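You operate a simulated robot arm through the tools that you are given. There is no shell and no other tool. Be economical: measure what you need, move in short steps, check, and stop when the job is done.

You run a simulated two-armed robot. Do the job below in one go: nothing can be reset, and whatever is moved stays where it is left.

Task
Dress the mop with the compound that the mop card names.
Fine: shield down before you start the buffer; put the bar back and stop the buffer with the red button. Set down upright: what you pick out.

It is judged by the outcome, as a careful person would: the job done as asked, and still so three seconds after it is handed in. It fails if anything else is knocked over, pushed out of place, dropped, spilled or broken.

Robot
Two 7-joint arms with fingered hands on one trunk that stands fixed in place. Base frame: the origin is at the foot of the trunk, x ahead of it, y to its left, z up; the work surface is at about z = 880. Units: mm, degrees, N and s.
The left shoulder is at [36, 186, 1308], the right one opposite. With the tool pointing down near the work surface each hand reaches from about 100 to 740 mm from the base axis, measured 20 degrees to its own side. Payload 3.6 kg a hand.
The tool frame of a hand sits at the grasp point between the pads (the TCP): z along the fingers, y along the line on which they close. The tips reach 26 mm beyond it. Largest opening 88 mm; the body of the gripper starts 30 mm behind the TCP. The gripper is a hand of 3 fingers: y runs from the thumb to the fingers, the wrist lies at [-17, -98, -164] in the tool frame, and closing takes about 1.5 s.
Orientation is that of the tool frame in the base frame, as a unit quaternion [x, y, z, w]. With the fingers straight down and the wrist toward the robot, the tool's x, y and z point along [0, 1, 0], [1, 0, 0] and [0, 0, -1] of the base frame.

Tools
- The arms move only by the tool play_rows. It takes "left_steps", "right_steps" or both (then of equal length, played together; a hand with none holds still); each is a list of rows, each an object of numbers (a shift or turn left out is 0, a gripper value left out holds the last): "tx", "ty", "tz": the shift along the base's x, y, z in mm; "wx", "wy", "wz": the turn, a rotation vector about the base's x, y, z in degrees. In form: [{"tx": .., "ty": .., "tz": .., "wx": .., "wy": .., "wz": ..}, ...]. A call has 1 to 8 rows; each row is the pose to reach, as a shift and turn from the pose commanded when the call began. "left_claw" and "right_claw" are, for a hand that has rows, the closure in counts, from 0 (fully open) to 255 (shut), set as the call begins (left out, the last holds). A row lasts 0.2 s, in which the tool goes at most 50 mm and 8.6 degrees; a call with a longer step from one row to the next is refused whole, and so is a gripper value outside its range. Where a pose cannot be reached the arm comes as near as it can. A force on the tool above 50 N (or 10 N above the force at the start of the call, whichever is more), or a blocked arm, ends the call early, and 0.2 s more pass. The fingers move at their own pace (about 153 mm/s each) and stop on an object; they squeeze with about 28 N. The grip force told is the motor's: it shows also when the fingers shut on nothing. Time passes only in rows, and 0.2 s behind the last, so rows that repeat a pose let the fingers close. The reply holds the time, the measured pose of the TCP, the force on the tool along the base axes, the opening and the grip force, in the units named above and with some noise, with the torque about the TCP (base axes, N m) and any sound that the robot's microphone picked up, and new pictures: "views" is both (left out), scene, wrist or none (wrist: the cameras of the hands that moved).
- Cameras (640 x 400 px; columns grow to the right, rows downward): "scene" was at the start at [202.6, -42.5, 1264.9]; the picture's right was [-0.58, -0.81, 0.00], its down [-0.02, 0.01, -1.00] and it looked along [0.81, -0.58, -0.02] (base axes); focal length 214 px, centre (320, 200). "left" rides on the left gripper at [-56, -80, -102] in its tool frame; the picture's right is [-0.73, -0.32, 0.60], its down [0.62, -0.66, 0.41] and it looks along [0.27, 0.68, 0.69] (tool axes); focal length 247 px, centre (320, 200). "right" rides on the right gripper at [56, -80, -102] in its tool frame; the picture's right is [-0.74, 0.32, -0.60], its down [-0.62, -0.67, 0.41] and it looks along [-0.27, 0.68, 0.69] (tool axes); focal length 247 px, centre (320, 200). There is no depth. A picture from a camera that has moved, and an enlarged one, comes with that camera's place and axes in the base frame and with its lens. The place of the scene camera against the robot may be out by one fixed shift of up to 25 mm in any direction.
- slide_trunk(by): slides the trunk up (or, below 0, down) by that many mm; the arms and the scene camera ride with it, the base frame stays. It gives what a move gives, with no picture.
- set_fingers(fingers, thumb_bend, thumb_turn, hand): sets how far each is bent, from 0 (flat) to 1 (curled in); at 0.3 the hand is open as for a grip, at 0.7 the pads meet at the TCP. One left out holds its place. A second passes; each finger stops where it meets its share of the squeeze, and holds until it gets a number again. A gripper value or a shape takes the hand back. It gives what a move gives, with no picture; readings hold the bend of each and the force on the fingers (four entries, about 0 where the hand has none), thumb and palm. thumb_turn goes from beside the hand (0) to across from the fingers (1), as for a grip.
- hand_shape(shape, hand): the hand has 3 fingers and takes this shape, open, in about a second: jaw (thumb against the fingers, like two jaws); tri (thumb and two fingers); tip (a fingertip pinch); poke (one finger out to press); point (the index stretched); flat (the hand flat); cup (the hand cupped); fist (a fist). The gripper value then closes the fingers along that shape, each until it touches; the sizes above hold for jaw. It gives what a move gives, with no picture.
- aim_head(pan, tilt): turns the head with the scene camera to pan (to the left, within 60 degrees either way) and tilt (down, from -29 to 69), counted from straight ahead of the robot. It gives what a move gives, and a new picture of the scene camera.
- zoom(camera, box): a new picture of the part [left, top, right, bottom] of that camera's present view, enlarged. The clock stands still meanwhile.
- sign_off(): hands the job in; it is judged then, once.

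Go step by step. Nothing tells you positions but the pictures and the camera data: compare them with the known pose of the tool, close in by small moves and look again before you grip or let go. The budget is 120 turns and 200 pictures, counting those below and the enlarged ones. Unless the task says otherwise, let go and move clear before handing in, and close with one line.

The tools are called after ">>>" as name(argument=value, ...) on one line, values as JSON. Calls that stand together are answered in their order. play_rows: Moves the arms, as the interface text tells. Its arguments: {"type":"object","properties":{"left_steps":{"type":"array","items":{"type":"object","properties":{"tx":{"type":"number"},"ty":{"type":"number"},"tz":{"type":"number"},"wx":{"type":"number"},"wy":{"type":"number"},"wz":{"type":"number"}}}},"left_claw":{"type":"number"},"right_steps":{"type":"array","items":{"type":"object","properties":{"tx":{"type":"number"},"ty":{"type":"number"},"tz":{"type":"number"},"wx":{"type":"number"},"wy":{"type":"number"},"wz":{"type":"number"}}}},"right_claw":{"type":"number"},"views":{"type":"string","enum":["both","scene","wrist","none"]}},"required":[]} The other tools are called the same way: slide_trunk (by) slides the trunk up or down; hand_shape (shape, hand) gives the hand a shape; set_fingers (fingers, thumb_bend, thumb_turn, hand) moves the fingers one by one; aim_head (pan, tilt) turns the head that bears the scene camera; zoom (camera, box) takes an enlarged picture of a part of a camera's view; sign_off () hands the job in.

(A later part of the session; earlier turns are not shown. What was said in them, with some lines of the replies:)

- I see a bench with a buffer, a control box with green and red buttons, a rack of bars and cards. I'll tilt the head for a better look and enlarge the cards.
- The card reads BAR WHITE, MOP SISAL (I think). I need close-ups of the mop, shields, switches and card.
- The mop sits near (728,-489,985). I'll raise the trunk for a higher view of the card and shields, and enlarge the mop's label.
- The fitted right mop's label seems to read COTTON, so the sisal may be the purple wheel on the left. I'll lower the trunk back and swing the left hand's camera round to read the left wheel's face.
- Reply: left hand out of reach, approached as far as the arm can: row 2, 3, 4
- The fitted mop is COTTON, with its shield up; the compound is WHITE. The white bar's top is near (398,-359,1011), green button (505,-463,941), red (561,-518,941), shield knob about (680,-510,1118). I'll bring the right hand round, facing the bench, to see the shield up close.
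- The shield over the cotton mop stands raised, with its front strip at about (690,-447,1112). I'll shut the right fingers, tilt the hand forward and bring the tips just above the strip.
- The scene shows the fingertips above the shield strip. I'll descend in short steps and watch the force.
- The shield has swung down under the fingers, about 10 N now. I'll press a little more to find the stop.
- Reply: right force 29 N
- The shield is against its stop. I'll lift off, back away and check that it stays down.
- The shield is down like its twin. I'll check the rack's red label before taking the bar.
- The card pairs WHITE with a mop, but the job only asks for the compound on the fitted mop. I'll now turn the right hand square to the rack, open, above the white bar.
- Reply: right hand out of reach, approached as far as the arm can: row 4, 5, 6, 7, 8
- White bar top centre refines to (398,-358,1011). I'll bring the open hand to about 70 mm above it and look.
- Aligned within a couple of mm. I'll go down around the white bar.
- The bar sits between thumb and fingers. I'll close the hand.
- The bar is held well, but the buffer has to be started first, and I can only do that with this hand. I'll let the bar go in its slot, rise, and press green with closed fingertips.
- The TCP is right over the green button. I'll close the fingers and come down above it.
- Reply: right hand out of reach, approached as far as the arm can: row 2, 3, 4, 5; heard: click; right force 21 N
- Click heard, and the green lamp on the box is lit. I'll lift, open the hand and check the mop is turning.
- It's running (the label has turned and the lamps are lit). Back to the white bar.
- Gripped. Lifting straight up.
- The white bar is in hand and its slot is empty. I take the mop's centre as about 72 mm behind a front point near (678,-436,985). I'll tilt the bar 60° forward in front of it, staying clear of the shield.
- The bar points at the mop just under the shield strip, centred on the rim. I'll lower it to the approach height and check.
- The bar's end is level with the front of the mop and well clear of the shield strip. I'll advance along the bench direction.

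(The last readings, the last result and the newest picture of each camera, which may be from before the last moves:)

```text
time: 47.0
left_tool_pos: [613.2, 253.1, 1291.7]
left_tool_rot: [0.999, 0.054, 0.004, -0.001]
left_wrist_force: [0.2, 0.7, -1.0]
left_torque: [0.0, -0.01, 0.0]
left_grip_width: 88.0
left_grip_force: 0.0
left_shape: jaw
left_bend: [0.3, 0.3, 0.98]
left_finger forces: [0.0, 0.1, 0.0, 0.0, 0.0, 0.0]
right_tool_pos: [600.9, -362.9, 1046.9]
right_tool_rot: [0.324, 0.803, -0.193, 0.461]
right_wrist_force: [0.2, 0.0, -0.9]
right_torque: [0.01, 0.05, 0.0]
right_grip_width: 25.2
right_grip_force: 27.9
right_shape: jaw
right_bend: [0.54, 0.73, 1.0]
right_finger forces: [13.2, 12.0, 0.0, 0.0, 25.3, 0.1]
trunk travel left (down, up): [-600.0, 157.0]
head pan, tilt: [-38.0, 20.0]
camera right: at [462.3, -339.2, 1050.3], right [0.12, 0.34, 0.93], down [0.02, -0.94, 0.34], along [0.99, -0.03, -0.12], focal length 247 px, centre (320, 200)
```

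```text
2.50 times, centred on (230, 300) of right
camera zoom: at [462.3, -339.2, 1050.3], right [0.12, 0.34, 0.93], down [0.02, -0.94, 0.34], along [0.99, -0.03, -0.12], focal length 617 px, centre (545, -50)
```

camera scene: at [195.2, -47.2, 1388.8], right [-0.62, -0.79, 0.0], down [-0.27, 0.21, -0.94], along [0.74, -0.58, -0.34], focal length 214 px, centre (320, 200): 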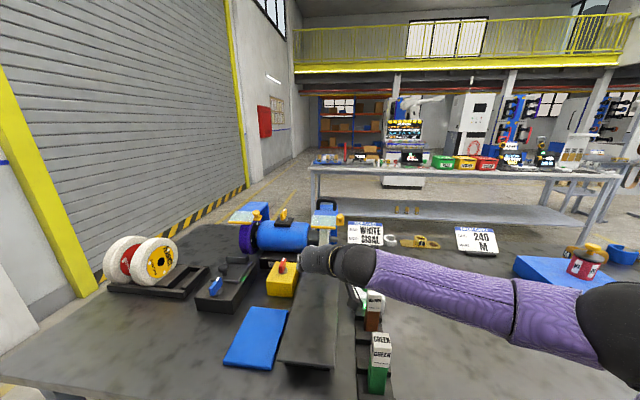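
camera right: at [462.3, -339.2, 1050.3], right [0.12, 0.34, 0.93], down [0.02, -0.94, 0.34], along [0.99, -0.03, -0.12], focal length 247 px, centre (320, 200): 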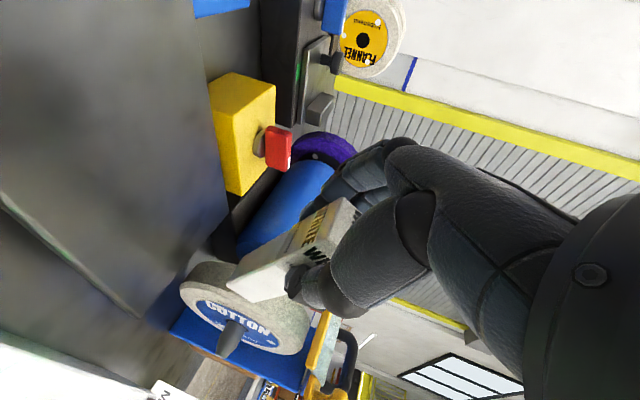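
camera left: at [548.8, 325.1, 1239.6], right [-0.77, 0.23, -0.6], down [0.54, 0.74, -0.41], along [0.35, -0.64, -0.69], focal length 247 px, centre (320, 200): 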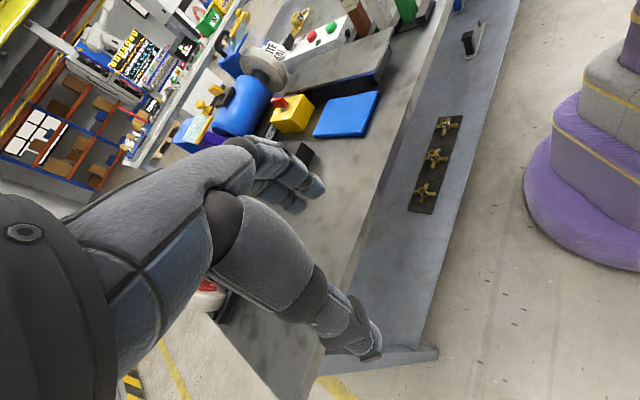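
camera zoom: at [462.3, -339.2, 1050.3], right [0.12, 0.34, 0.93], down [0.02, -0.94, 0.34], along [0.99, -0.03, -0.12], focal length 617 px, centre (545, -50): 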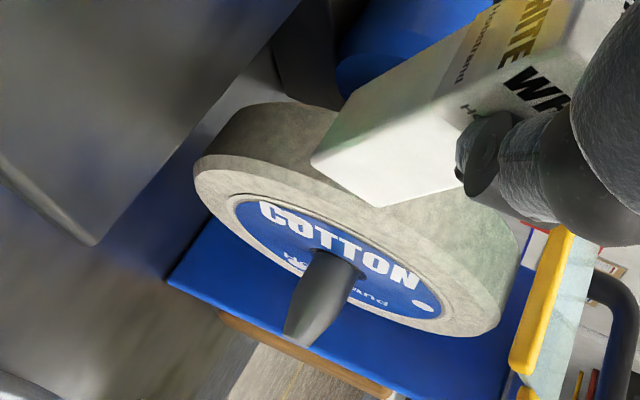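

>>> play_rows(right_steps=[{"tx": 2.8, "ty": -2.8}, {"tx": 5.7, "ty": -5.6}, {"tx": 8.5, "ty": -8.5}], views="wrist")

>>> zoom(camera="right", box=[120, 220, 340, 380])

```text
time: 47.8
left_tool_pos: [611.6, 253.5, 1292.0]
left_tool_rot: [0.999, 0.053, 0.004, 0.0]
left_wrist_force: [0.9, 0.6, -0.4]
left_torque: [0.03, 0.0, 0.01]
left_grip_width: 87.8
left_grip_force: 0.2
left_shape: jaw
left_bend: [0.3, 0.3, 0.98]
left_finger forces: [0.2, 0.0, 0.0, 0.0, 0.0, 0.0]
right_tool_pos: [611.2, -372.3, 1048.1]
right_tool_rot: [0.325, 0.803, -0.192, 0.46]
right_wrist_force: [-0.3, -0.8, -1.6]
right_torque: [0.06, 0.02, 0.02]
right_grip_width: 25.5
right_grip_force: 28.0
right_shape: jaw
right_bend: [0.54, 0.73, 1.0]
right_finger forces: [13.3, 12.0, 0.0, 0.0, 25.3, 0.0]
trunk travel left (down, up): [-600.0, 157.0]
head pan, tilt: [-38.0, 20.0]
camera right: at [471.1, -348.2, 1050.6], right [0.12, 0.34, 0.93], down [0.02, -0.94, 0.34], along [0.99, -0.03, -0.12], focal length 247 px, centre (320, 200)
```

right: 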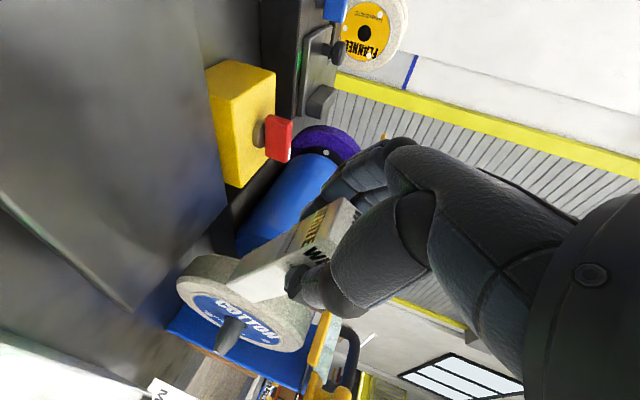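

```text
2.50 times, centred on (230, 300) of right
camera zoom: at [471.1, -348.2, 1050.6], right [0.12, 0.34, 0.93], down [0.02, -0.94, 0.34], along [0.99, -0.03, -0.12], focal length 617 px, centre (545, -50)
```

zoom: 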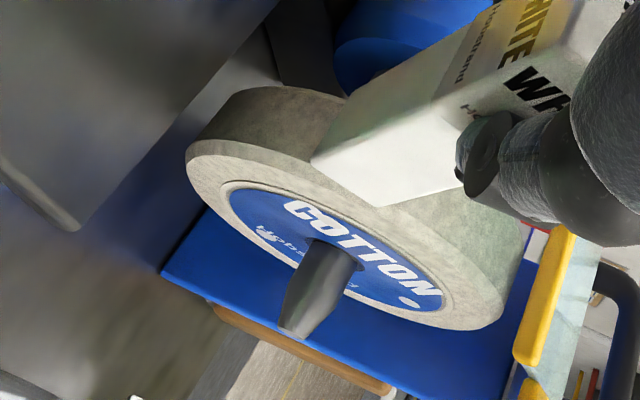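

>>> play_rows(right_steps=[{"tx": 1.5, "ty": -1.5}, {"tx": 3, "ty": -3}, {"tx": 4.5, "ty": -4.5}, {"tx": 6, "ty": -6}], views="wrist")

```text
time: 48.8
left_tool_pos: [608.9, 254.6, 1291.8]
left_tool_rot: [0.999, 0.054, 0.004, 0.001]
left_wrist_force: [-0.1, -1.4, 0.1]
left_torque: [0.01, -0.01, 0.0]
left_grip_width: 87.8
left_grip_force: 0.1
left_shape: jaw
left_bend: [0.3, 0.3, 0.98]
left_finger forces: [0.0, 0.0, 0.0, 0.1, 0.0, 0.0]
right_tool_pos: [613.9, -375.0, 1050.0]
right_tool_rot: [0.324, 0.804, -0.191, 0.461]
right_wrist_force: [-15.2, 9.4, 5.0]
right_torque: [0.03, 0.15, -0.11]
right_grip_width: 26.3
right_grip_force: 28.1
right_shape: jaw
right_bend: [0.53, 0.73, 1.0]
right_finger forces: [15.3, 12.4, 0.0, 0.0, 31.3, 0.0]
trunk travel left (down, up): [-600.0, 157.0]
head pan, tilt: [-38.0, 20.0]
camera right: at [474.2, -350.6, 1052.1], right [0.12, 0.34, 0.93], down [0.02, -0.94, 0.34], along [0.99, -0.03, -0.12], focal length 247 px, centre (320, 200)
```

right: 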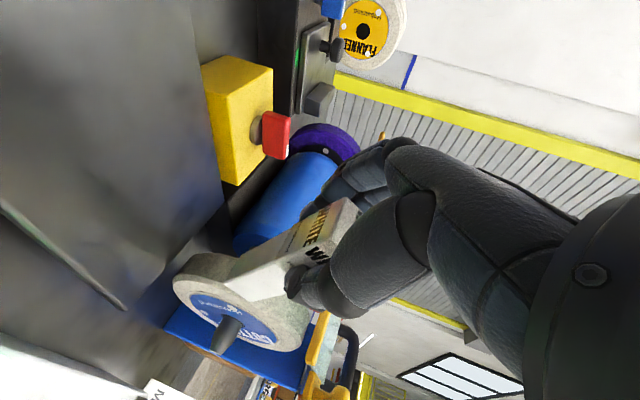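

Contact, at about 18 N. I'll ease the pressure slightly and hold for a moment.

>>> play_rows(right_steps=[{"tx": -1.2, "ty": 1.2}, {"tx": -1.2, "ty": 1.2}, {"tx": -1.2, "ty": 1.2}, {"tx": -1.2, "ty": 1.2}, {"tx": -1.2, "ty": 1.2}, {"tx": -1.2, "ty": 1.2}, {"tx": -1.2, "ty": 1.2}, {"tx": -1.2, "ty": 1.2}], views="wrist")

>>> zoom(camera="right", box=[120, 220, 340, 380])

```text
time: 50.6
left_tool_pos: [610.8, 254.3, 1292.3]
left_tool_rot: [0.999, 0.054, 0.005, 0.0]
left_wrist_force: [-0.6, 0.5, -0.9]
left_torque: [-0.01, 0.03, 0.0]
left_grip_width: 87.9
left_grip_force: 0.1
left_shape: jaw
left_bend: [0.3, 0.3, 0.98]
left_finger forces: [0.0, 0.0, 0.0, 0.1, 0.0, 0.0]
right_tool_pos: [613.5, -373.7, 1050.3]
right_tool_rot: [0.325, 0.803, -0.193, 0.461]
right_wrist_force: [-11.8, 8.9, 5.0]
right_torque: [0.06, 0.09, -0.08]
right_grip_width: 26.3
right_grip_force: 27.8
right_shape: jaw
right_bend: [0.53, 0.73, 1.0]
right_finger forces: [15.5, 12.8, 0.0, 0.1, 30.4, 0.1]
trunk travel left (down, up): [-600.0, 157.0]
head pan, tilt: [-38.0, 20.0]
camera right: at [473.8, -350.6, 1052.1], right [0.12, 0.34, 0.93], down [0.01, -0.94, 0.34], along [0.99, -0.03, -0.12], focal length 247 px, centre (320, 200)
```

right: 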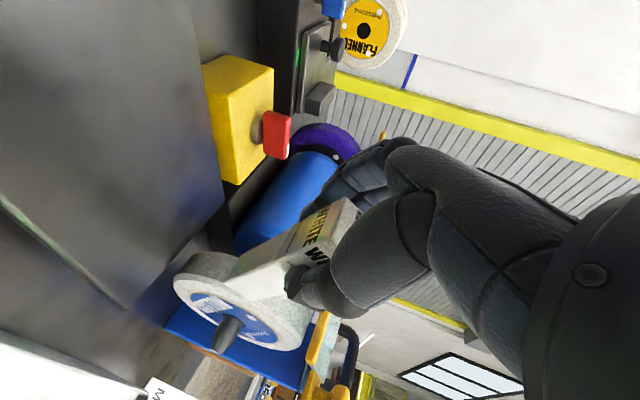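

```text
2.50 times, centred on (230, 300) of right
camera zoom: at [473.8, -350.6, 1052.1], right [0.12, 0.34, 0.93], down [0.01, -0.94, 0.34], along [0.99, -0.03, -0.12], focal length 617 px, centre (545, -50)
```

zoom: 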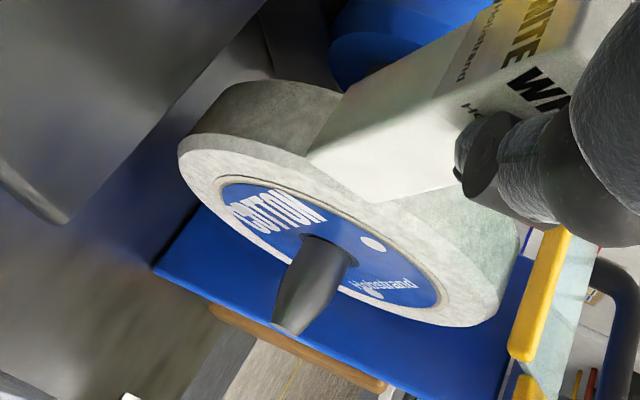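

The mop's rim and face are turning whiter. I'll hold a little longer, then back off.

>>> play_rows(right_steps=[{}, {}, {}, {}, {}, {}, {}, {}], views="none")

>>> play_rows(right_steps=[{"tx": -7, "ty": 7}, {"tx": -20, "ty": 20}, {"tx": -40, "ty": 40}, {"tx": -40, "ty": 40}], views="wrist")

>>> zoom(camera="right", box=[120, 180, 400, 380])

```text
time: 52.4
left_tool_pos: [610.0, 254.4, 1292.2]
left_tool_rot: [0.999, 0.053, 0.004, 0.0]
left_wrist_force: [0.5, 1.1, 0.1]
left_torque: [-0.03, 0.01, 0.01]
left_grip_width: 87.9
left_grip_force: 0.0
left_shape: jaw
left_bend: [0.3, 0.3, 0.98]
left_finger forces: [0.0, 0.1, 0.0, 0.0, 0.0, 0.0]
right_tool_pos: [614.0, -375.5, 1049.4]
right_tool_rot: [0.325, 0.802, -0.193, 0.462]
right_wrist_force: [-11.3, 8.9, 4.9]
right_torque: [0.04, 0.1, -0.04]
right_grip_width: 26.3
right_grip_force: 28.0
right_shape: jaw
right_bend: [0.53, 0.73, 1.0]
right_finger forces: [15.5, 12.7, 0.1, 0.1, 30.2, 0.1]
trunk travel left (down, up): [-600.0, 157.0]
head pan, tilt: [-38.0, 20.0]
```

```text
time: 53.4
left_tool_pos: [612.1, 253.0, 1292.3]
left_tool_rot: [0.999, 0.053, 0.003, 0.0]
left_wrist_force: [-0.4, 0.3, 0.3]
left_torque: [0.06, 0.03, 0.03]
left_grip_width: 87.9
left_grip_force: 0.1
left_shape: jaw
left_bend: [0.3, 0.3, 0.98]
left_finger forces: [0.0, 0.1, 0.1, 0.1, 0.0, 0.1]
right_tool_pos: [575.4, -336.7, 1046.5]
right_tool_rot: [0.325, 0.804, -0.192, 0.46]
right_wrist_force: [-0.1, -0.3, -2.4]
right_torque: [0.04, 0.04, 0.0]
right_grip_width: 26.0
right_grip_force: 28.2
right_shape: jaw
right_bend: [0.53, 0.73, 1.0]
right_finger forces: [15.1, 12.3, 0.0, 0.1, 27.3, 0.0]
trunk travel left (down, up): [-600.0, 157.0]
head pan, tilt: [-38.0, 20.0]
camera right: at [435.8, -312.5, 1048.9], right [0.12, 0.34, 0.93], down [0.01, -0.94, 0.34], along [0.99, -0.03, -0.12], focal length 247 px, centre (320, 200)
```

right: 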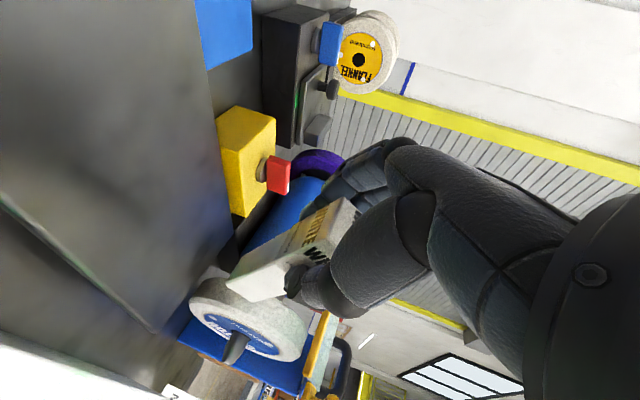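

```text
2.00 times, centred on (260, 280) of right
camera zoom: at [435.8, -312.5, 1048.9], right [0.12, 0.34, 0.93], down [0.01, -0.94, 0.34], along [0.99, -0.03, -0.12], focal length 494 px, centre (440, 40)
```

zoom: 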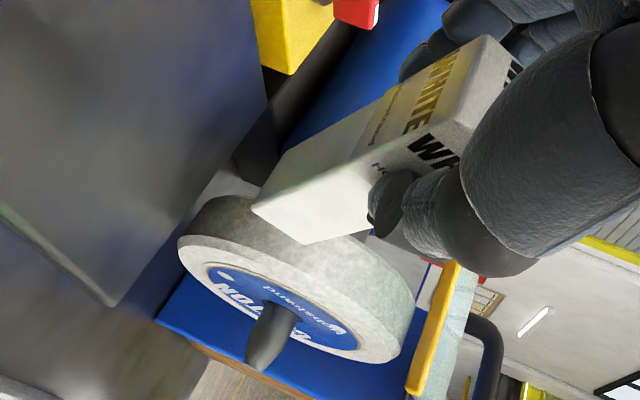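

The mop is dressed. I'll retrace the path to above the empty slot.

>>> play_rows(right_steps=[{"tx": -5, "ty": 6, "tz": 30}, {"tx": -10, "ty": 12, "tz": 60}, {"tx": -16, "ty": 19, "tz": 90}, {"tx": -16, "ty": 19, "tz": 100}], views="none")

>>> play_rows(right_steps=[{"tx": -21, "ty": -5, "tz": 5, "wx": 5.3, "wy": 5.4}, {"tx": -44, "ty": -11, "tz": 10, "wx": 10.5, "wy": 10.7}, {"tx": -69, "ty": -16, "tz": 15, "wx": 15.8, "wy": 16}, {"tx": -89, "ty": -21, "tz": 15, "wx": 21.1, "wy": 21.3}, {"tx": -109, "ty": -26, "tz": 15, "wx": 26.4, "wy": 26.7}, {"tx": -129, "ty": -31, "tz": 15, "wx": 31.7, "wy": 32}, {"tx": -149, "ty": -36, "tz": 10, "wx": 37, "wy": 37.3}, {"tx": -159, "ty": -41, "tz": 5, "wx": 42.3, "wy": 42.6}], views="both")

>>> zoom(camera="right", box=[90, 180, 370, 380])

```text
time: 54.4
left_tool_pos: [613.1, 252.5, 1290.4]
left_tool_rot: [0.999, 0.053, 0.004, 0.0]
left_wrist_force: [0.0, -0.4, -0.3]
left_torque: [0.0, 0.01, -0.04]
left_grip_width: 87.8
left_grip_force: 0.1
left_shape: jaw
left_bend: [0.3, 0.3, 0.98]
left_finger forces: [0.0, 0.1, 0.0, 0.1, 0.0, 0.0]
right_tool_pos: [559.5, -317.4, 1147.6]
right_tool_rot: [0.326, 0.803, -0.193, 0.46]
right_wrist_force: [0.3, -0.4, -2.0]
right_torque: [-0.01, 0.07, -0.02]
right_grip_width: 25.4
right_grip_force: 28.4
right_shape: jaw
right_bend: [0.53, 0.73, 1.0]
right_finger forces: [15.0, 12.4, 0.1, 0.1, 27.3, 0.0]
trunk travel left (down, up): [-600.0, 157.0]
head pan, tilt: [-38.0, 20.0]
```

```text
time: 56.2
left_tool_pos: [612.3, 251.9, 1291.5]
left_tool_rot: [0.999, 0.053, 0.003, 0.0]
left_wrist_force: [-0.8, -0.3, -0.1]
left_torque: [-0.02, 0.04, 0.01]
left_grip_width: 87.6
left_grip_force: 0.1
left_shape: jaw
left_bend: [0.3, 0.3, 0.98]
left_finger forces: [0.0, 0.1, 0.1, 0.1, 0.1, 0.0]
right_tool_pos: [399.6, -358.7, 1153.2]
right_tool_rot: [0.375, 0.927, 0.001, -0.002]
right_wrist_force: [0.2, -0.4, -1.3]
right_torque: [0.01, 0.02, -0.04]
right_grip_width: 26.2
right_grip_force: 28.2
right_shape: jaw
right_bend: [0.53, 0.73, 1.0]
right_finger forces: [14.5, 12.8, 0.0, 0.0, 27.3, 0.0]
trunk travel left (down, up): [-600.0, 157.0]
head pan, tilt: [-38.0, 20.0]
camera scene: at [195.4, -47.5, 1388.8], right [-0.62, -0.79, 0.0], down [-0.27, 0.21, -0.94], along [0.74, -0.58, -0.34], focal length 214 px, centre (320, 200)
camera right: at [303.3, -377.7, 1255.0], right [0.75, -0.28, 0.6], down [-0.02, -0.91, -0.41], along [0.66, 0.3, -0.69], focal length 247 px, centre (320, 200)
```

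scene: 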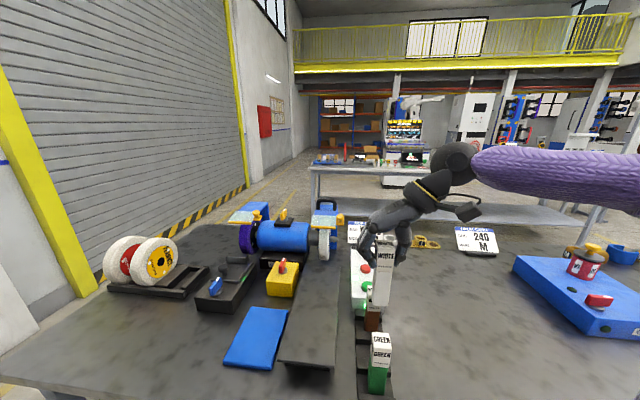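
right: 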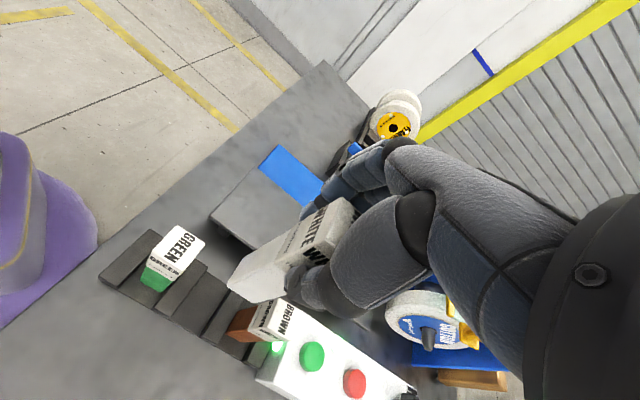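

```text
2.00 times, centred on (230, 280) of right
camera zoom: at [303.3, -377.7, 1255.0], right [0.75, -0.28, 0.6], down [-0.02, -0.91, -0.41], along [0.66, 0.3, -0.69], focal length 494 px, centre (500, 40)
```

zoom: 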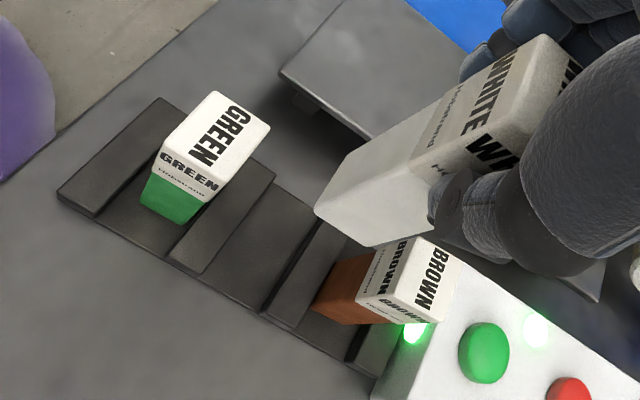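

The bar sits much as before in the grip and hangs over its slot. I'll lower it straight down.

>>> play_rows(right_steps=[{"tz": -40}, {"tz": -80}, {"tz": -110}, {"tz": -130}, {"tz": -143}, {"tz": -150}, {"tz": -150}], views="wrist")

>>> zoom(camera="right", box=[90, 180, 370, 380])

```text
time: 57.8
left_tool_pos: [612.4, 253.2, 1291.5]
left_tool_rot: [0.999, 0.053, 0.004, -0.001]
left_wrist_force: [-0.7, -0.1, -0.2]
left_torque: [0.0, 0.0, 0.01]
left_grip_width: 87.9
left_grip_force: 0.0
left_shape: jaw
left_bend: [0.3, 0.3, 0.98]
left_finger forces: [0.0, 0.0, 0.0, 0.0, 0.1, 0.1]
right_tool_pos: [400.2, -359.2, 1003.2]
right_tool_rot: [0.375, 0.927, 0.001, -0.001]
right_wrist_force: [-0.3, -0.6, -1.5]
right_torque: [0.01, 0.01, 0.02]
right_grip_width: 25.8
right_grip_force: 28.1
right_shape: jaw
right_bend: [0.53, 0.73, 1.0]
right_finger forces: [14.4, 13.0, 0.1, 0.0, 27.3, 0.0]
trunk travel left (down, up): [-600.0, 157.0]
head pan, tilt: [-38.0, 20.0]
camera right: at [304.3, -377.5, 1104.7], right [0.75, -0.28, 0.6], down [-0.02, -0.91, -0.41], along [0.66, 0.3, -0.69], focal length 247 px, centre (320, 200)
```

right: 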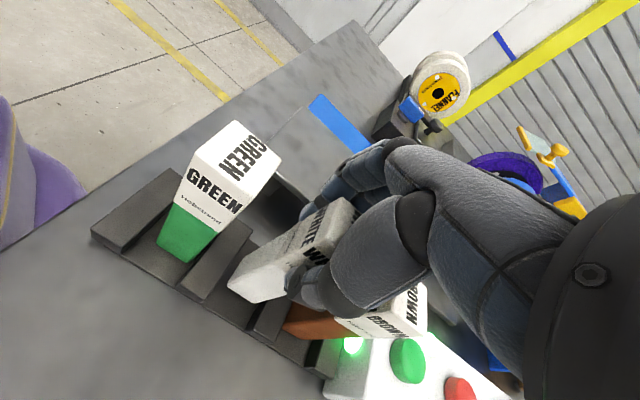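

```text
2.00 times, centred on (230, 280) of right
camera zoom: at [304.3, -377.5, 1104.7], right [0.75, -0.28, 0.6], down [-0.02, -0.91, -0.41], along [0.66, 0.3, -0.69], focal length 494 px, centre (500, 40)
```

zoom: 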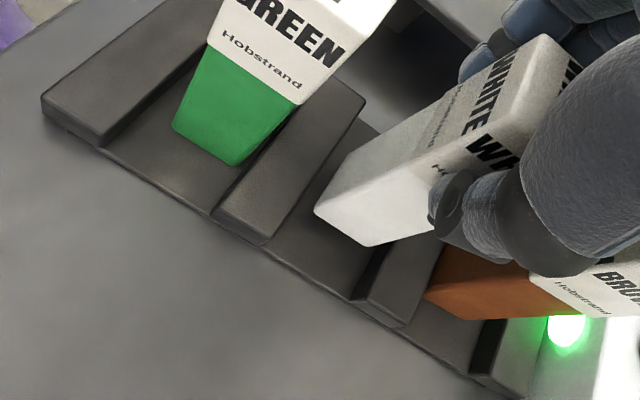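

It is lined up between the ridges. Last few millimetres, slowly.

>>> play_rows(right_steps=[{"tz": -3}, {"tz": -5}, {"tz": -7}, {"tz": -9}, {"tz": -9}], views="none")

```text
time: 59.0
left_tool_pos: [612.0, 254.0, 1292.0]
left_tool_rot: [0.999, 0.053, 0.004, 0.0]
left_wrist_force: [-0.3, 0.0, 0.0]
left_torque: [0.01, -0.03, 0.01]
left_grip_width: 87.8
left_grip_force: 0.0
left_shape: jaw
left_bend: [0.3, 0.3, 0.98]
left_finger forces: [0.0, 0.1, 0.0, 0.0, 0.0, 0.0]
right_tool_pos: [399.7, -359.0, 994.5]
right_tool_rot: [0.376, 0.927, 0.001, 0.0]
right_wrist_force: [-1.9, -0.4, 3.7]
right_torque: [-0.01, -0.02, -0.02]
right_grip_width: 26.2
right_grip_force: 28.1
right_shape: jaw
right_bend: [0.53, 0.73, 1.0]
right_finger forces: [14.5, 12.9, 0.1, 0.0, 28.2, 0.0]
trunk travel left (down, up): [-600.0, 157.0]
head pan, tilt: [-38.0, 20.0]
```

The bar has touched down (force now upward). I'll release it.

>>> play_rows(right_steps=[{}, {}, {}, {}, {}, {}, {}], right_claw=0, views="wrist")

>>> zoom(camera="right", box=[90, 180, 370, 380])

```text
time: 60.6
left_tool_pos: [611.2, 253.0, 1293.0]
left_tool_rot: [0.999, 0.054, 0.003, 0.0]
left_wrist_force: [-0.4, 1.6, -0.3]
left_torque: [0.02, 0.0, 0.0]
left_grip_width: 87.9
left_grip_force: 0.0
left_shape: jaw
left_bend: [0.3, 0.3, 0.98]
left_finger forces: [0.1, 0.0, 0.0, 0.0, 0.1, 0.1]
right_tool_pos: [401.2, -358.0, 994.0]
right_tool_rot: [0.375, 0.927, 0.001, -0.002]
right_wrist_force: [-0.9, 0.3, 0.6]
right_torque: [0.0, -0.03, 0.0]
right_grip_width: 87.9
right_grip_force: 0.1
right_shape: jaw
right_bend: [0.3, 0.3, 0.98]
right_finger forces: [0.0, 0.1, 0.1, 0.0, 0.0, 0.1]
trunk travel left (down, up): [-600.0, 157.0]
head pan, tilt: [-38.0, 20.0]
camera right: at [303.5, -377.3, 1095.2], right [0.75, -0.28, 0.6], down [-0.02, -0.91, -0.41], along [0.66, 0.3, -0.69], focal length 247 px, centre (320, 200)
```

right: 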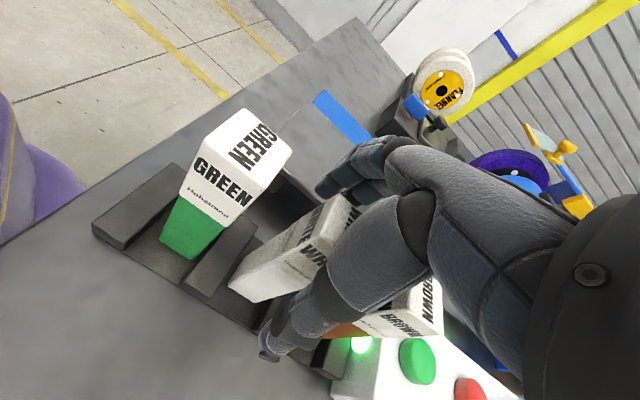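

```text
2.00 times, centred on (230, 280) of right
camera zoom: at [303.5, -377.3, 1095.2], right [0.75, -0.28, 0.6], down [-0.02, -0.91, -0.41], along [0.66, 0.3, -0.69], focal length 494 px, centre (500, 40)
```

zoom: 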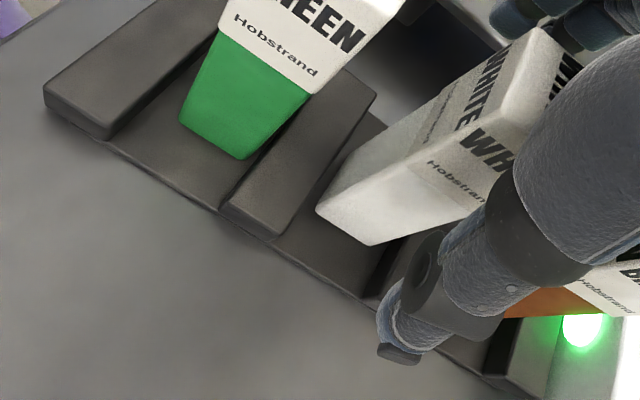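

The white bar stands upright in its slot. Now I'll lift away, turn the wrist for better reach and bring the closed hand over the red button.

>>> play_rows(right_steps=[{"tz": 25}, {"tz": 60}, {"tz": 105}, {"tz": 150}, {"tz": 195}, {"tz": 240}], views="none")

>>> play_rows(right_steps=[{"tx": 20, "ty": -20, "wz": -8}, {"tx": 40, "ty": -40, "wz": -16}, {"tx": 60, "ty": -60, "wz": -24}, {"tx": 80, "ty": -80, "wz": -32}, {"tx": 100, "ty": -100, "wz": -40}, {"tx": 120, "ty": -120, "wz": -48}, {"tx": 140, "ty": -140, "wz": -56}, {"tx": 161, "ty": -159, "wz": -64}], right_claw=255, views="none")

>>> slide_trunk(by=-150)

>>> play_rows(right_steps=[{}], views="both")

```text
time: 62.0
left_tool_pos: [611.6, 253.1, 1291.5]
left_tool_rot: [0.999, 0.054, 0.003, 0.001]
left_wrist_force: [0.0, 0.0, 0.6]
left_torque: [0.0, 0.0, -0.03]
left_grip_width: 87.7
left_grip_force: 0.0
left_shape: jaw
left_bend: [0.3, 0.3, 0.98]
left_finger forces: [0.1, 0.0, 0.1, 0.0, 0.0, 0.0]
right_tool_pos: [400.6, -358.8, 1236.4]
right_tool_rot: [0.376, 0.927, 0.001, -0.002]
right_wrist_force: [-0.5, -0.2, -0.6]
right_torque: [-0.01, 0.0, 0.0]
right_grip_width: 87.7
right_grip_force: 0.0
right_shape: jaw
right_bend: [0.3, 0.3, 0.98]
right_finger forces: [0.1, 0.0, 0.0, 0.0, 0.0, 0.0]
trunk travel left (down, up): [-600.0, 157.0]
head pan, tilt: [-38.0, 20.0]
```

```text
time: 63.8
left_tool_pos: [613.3, 253.2, 1291.7]
left_tool_rot: [0.999, 0.053, 0.002, 0.0]
left_wrist_force: [0.4, -0.7, -1.5]
left_torque: [0.0, 0.02, 0.01]
left_grip_width: 87.9
left_grip_force: 0.1
left_shape: jaw
left_bend: [0.3, 0.3, 0.98]
left_finger forces: [0.0, 0.0, 0.0, 0.0, 0.0, 0.0]
right_tool_pos: [562.1, -517.3, 1232.4]
right_tool_rot: [0.81, 0.587, 0.001, 0.0]
right_wrist_force: [0.6, 0.1, -0.4]
right_torque: [0.03, 0.03, -0.01]
right_grip_width: 0.0
right_grip_force: 28.0
right_shape: jaw
right_bend: [0.7, 0.46, 1.0]
right_finger forces: [0.1, 0.0, 0.0, 0.0, 0.0, 0.0]
trunk travel left (down, up): [-600.0, 157.0]
head pan, tilt: [-38.0, 20.0]
```

```text
time: 65.5
left_tool_pos: [612.3, 252.9, 1142.7]
left_tool_rot: [0.999, 0.053, 0.004, 0.0]
left_wrist_force: [0.1, -0.3, 1.4]
left_torque: [0.0, 0.03, 0.0]
left_grip_width: 88.0
left_grip_force: 0.1
left_shape: jaw
left_bend: [0.3, 0.3, 0.98]
left_finger forces: [0.0, 0.0, 0.0, 0.0, 0.0, 0.0]
right_tool_pos: [561.0, -517.4, 1085.0]
right_tool_rot: [0.81, 0.587, 0.001, 0.0]
right_wrist_force: [0.0, -0.5, -0.8]
right_torque: [0.0, 0.01, -0.02]
right_grip_width: 0.0
right_grip_force: 28.2
right_shape: jaw
right_bend: [0.7, 0.46, 1.0]
right_finger forces: [0.0, 0.0, 0.0, 0.1, 0.0, 0.0]
trunk travel left (down, up): [-450.0, 307.0]
head pan, tilt: [-38.0, 20.0]
```

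```text
time: 65.9
left_tool_pos: [612.5, 252.4, 1140.6]
left_tool_rot: [0.999, 0.053, 0.004, -0.001]
left_wrist_force: [0.8, 0.0, 0.4]
left_torque: [-0.04, 0.01, -0.02]
left_grip_width: 87.7
left_grip_force: 0.1
left_shape: jaw
left_bend: [0.3, 0.3, 0.98]
left_finger forces: [0.1, 0.1, 0.1, 0.0, 0.1, 0.1]
right_tool_pos: [562.0, -517.1, 1084.4]
right_tool_rot: [0.81, 0.587, 0.001, 0.0]
right_wrist_force: [0.2, -1.0, 0.7]
right_torque: [-0.02, 0.02, -0.01]
right_grip_width: 0.2
right_grip_force: 28.2
right_shape: jaw
right_bend: [0.7, 0.46, 1.0]
right_finger forces: [0.0, 0.1, 0.1, 0.0, 0.0, 0.1]
trunk travel left (down, up): [-450.0, 307.0]
head pan, tilt: [-38.0, 20.0]
camera scene: at [202.5, -47.1, 1234.4], right [-0.62, -0.79, 0.0], down [-0.27, 0.21, -0.94], along [0.74, -0.58, -0.34], focal length 214 px, centre (320, 200)
camera right: at [501.9, -439.5, 1185.7], right [0.07, -0.8, 0.6], down [-0.82, -0.39, -0.41], along [0.56, -0.46, -0.69], focal length 247 px, centre (320, 200)
```

scene: 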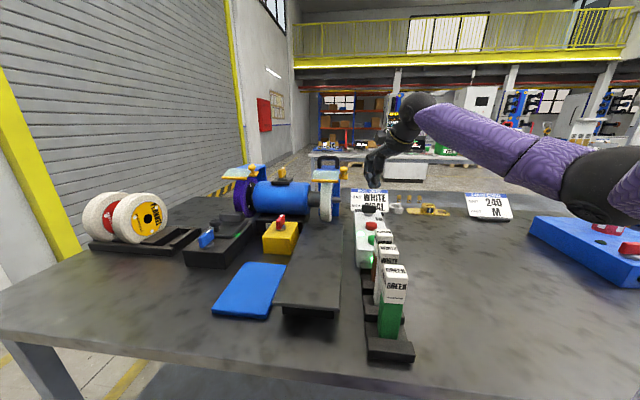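
right: 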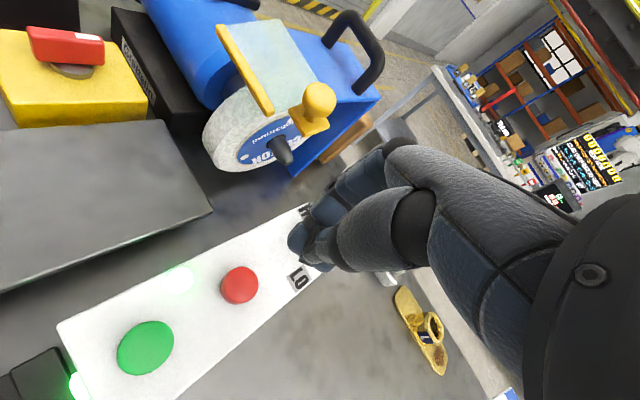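

The hand is directly over the red button. Going down to press.

>>> play_rows(right_steps=[{"ty": -1, "tz": -30}, {"ty": -1, "tz": -60}, {"ty": -1, "tz": -85}, {"ty": -1, "tz": -95}, {"ty": -1, "tz": -103}, {"ty": -1, "tz": -110}, {"ty": -1, "tz": -116}, {"ty": -1, "tz": -121}], views="wrist")

```text
time: 67.7
left_tool_pos: [610.9, 254.3, 1142.2]
left_tool_rot: [0.999, 0.053, 0.004, 0.001]
left_wrist_force: [-0.6, -0.1, 0.4]
left_torque: [0.01, 0.03, -0.02]
left_grip_width: 87.7
left_grip_force: 0.1
left_shape: jaw
left_bend: [0.3, 0.3, 0.98]
left_finger forces: [0.0, 0.0, 0.1, 0.0, 0.0, 0.1]
right_tool_pos: [561.7, -519.4, 969.3]
right_tool_rot: [0.81, 0.586, 0.006, 0.005]
right_wrist_force: [1.3, -3.3, 24.5]
right_torque: [-0.16, 0.02, 0.01]
right_grip_width: 0.0
right_grip_force: 27.7
right_shape: jaw
right_bend: [0.7, 0.45, 1.0]
right_finger forces: [0.1, 36.9, 0.0, 0.0, 0.1, 0.0]
trunk travel left (down, up): [-450.0, 307.0]
head pan, tilt: [-38.0, 20.0]
heard: click
camera right: at [501.9, -440.3, 1070.1], right [0.06, -0.8, 0.6], down [-0.82, -0.39, -0.42], along [0.57, -0.47, -0.68], focal length 247 px, centre (320, 200)
```

right: 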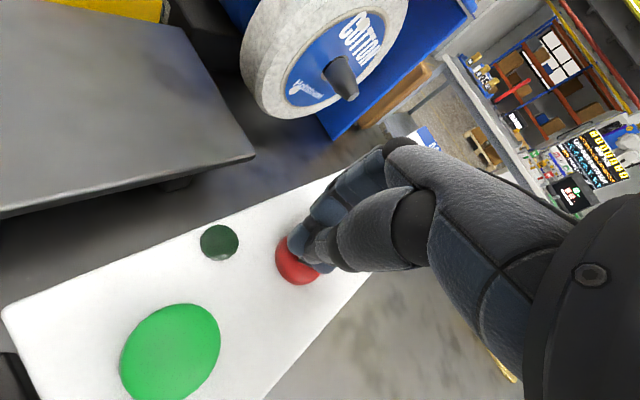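

Click, and the lamp has gone out. I'll rise clear and check everything.

>>> play_rows(right_steps=[{"tz": 30}, {"tz": 75}, {"tz": 120}, {"tz": 165}, {"tz": 210}, {"tx": -40, "tz": 240}, {"tx": -80, "tz": 260}, {"tx": -120, "tz": 280}], views="both")

>>> zoom(camera="scene", box=[220, 140, 440, 370])

>>> zoom(camera="right", box=[0, 0, 400, 400])

```text
time: 69.5
left_tool_pos: [610.4, 253.2, 1143.1]
left_tool_rot: [0.999, 0.053, 0.003, 0.0]
left_wrist_force: [0.0, 1.5, 0.2]
left_torque: [0.01, -0.04, 0.02]
left_grip_width: 87.8
left_grip_force: 0.0
left_shape: jaw
left_bend: [0.3, 0.3, 0.98]
left_finger forces: [0.0, 0.1, 0.0, 0.1, 0.1, 0.1]
right_tool_pos: [440.9, -515.8, 1243.3]
right_tool_rot: [0.809, 0.587, 0.002, -0.001]
right_wrist_force: [-0.2, 0.1, 0.4]
right_torque: [0.03, -0.05, -0.01]
right_grip_width: 0.0
right_grip_force: 28.2
right_shape: jaw
right_bend: [0.7, 0.46, 1.0]
right_finger forces: [0.1, 0.0, 0.1, 0.0, 0.0, 0.1]
trunk travel left (down, up): [-450.0, 307.0]
head pan, tilt: [-38.0, 20.0]
camera scene: at [201.4, -47.2, 1234.6], right [-0.62, -0.79, 0.0], down [-0.27, 0.21, -0.94], along [0.74, -0.58, -0.34], focal length 214 px, centre (320, 200)
camera right: at [381.3, -438.0, 1344.3], right [0.07, -0.8, 0.6], down [-0.82, -0.39, -0.41], along [0.56, -0.46, -0.69], focal length 247 px, centre (320, 200)
```

scene: 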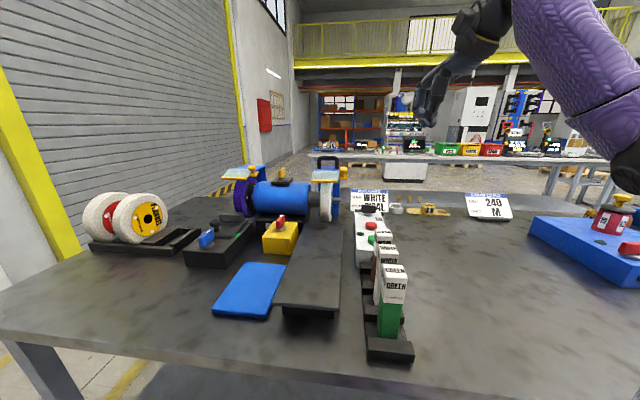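
right: 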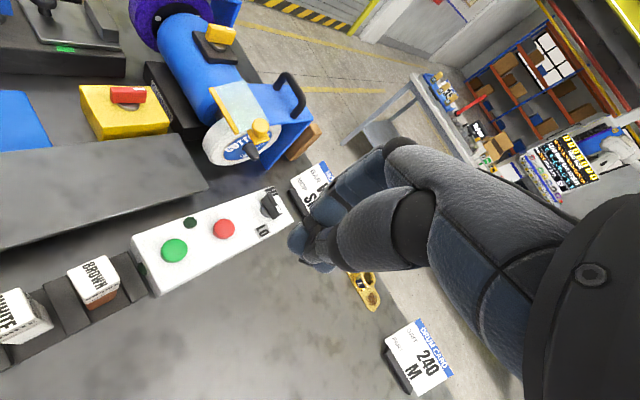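

```text
1.74 times, centred on (330, 255) of scene
camera zoom: at [201.4, -47.2, 1234.6], right [-0.62, -0.79, 0.0], down [-0.27, 0.21, -0.94], along [0.74, -0.58, -0.34], focal length 373 px, centre (303, 104)
```

zoom: 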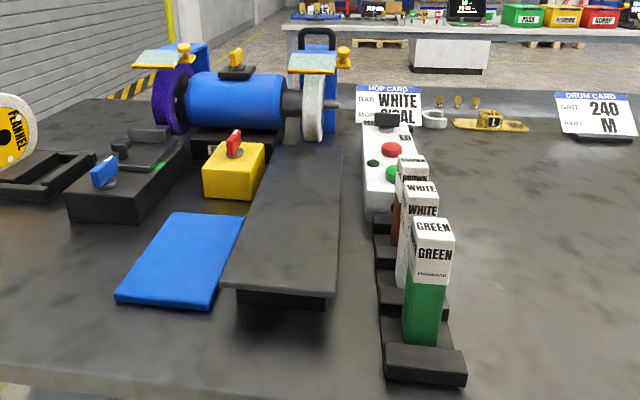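

```text
1.00 times, centred on (200, 200) of right (not enlarged: the box is as wide or as high as the picture)
camera zoom: at [381.3, -438.0, 1344.3], right [0.07, -0.8, 0.6], down [-0.82, -0.39, -0.41], along [0.56, -0.46, -0.69], focal length 247 px, centre (440, 200)
```

zoom: 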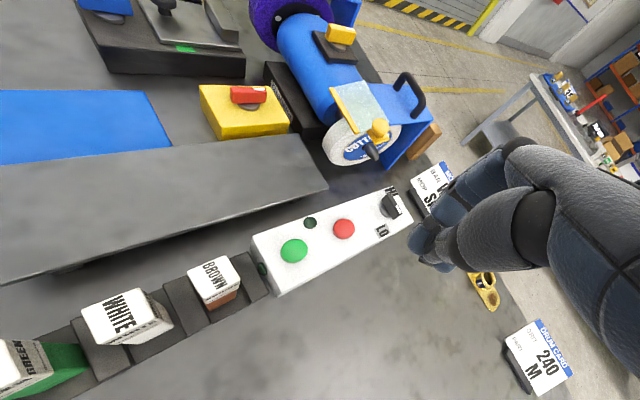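

The buffer is off with its lamps out, the shield is down, and the three bars stand upright in the rack. The hands are clear, so I'll hand in.

>>> sign_off()

```text
The job is handed in.
```

I dressed the fitted mop with the white bar that the mop card names. The shield was lowered before I started the buffer; the bar is back upright in its slot and the buffer is stopped with the red button. The card also names a SISAL mop, but the one fitted is labelled COTTON; I left it on, since the job asked only for the compound.
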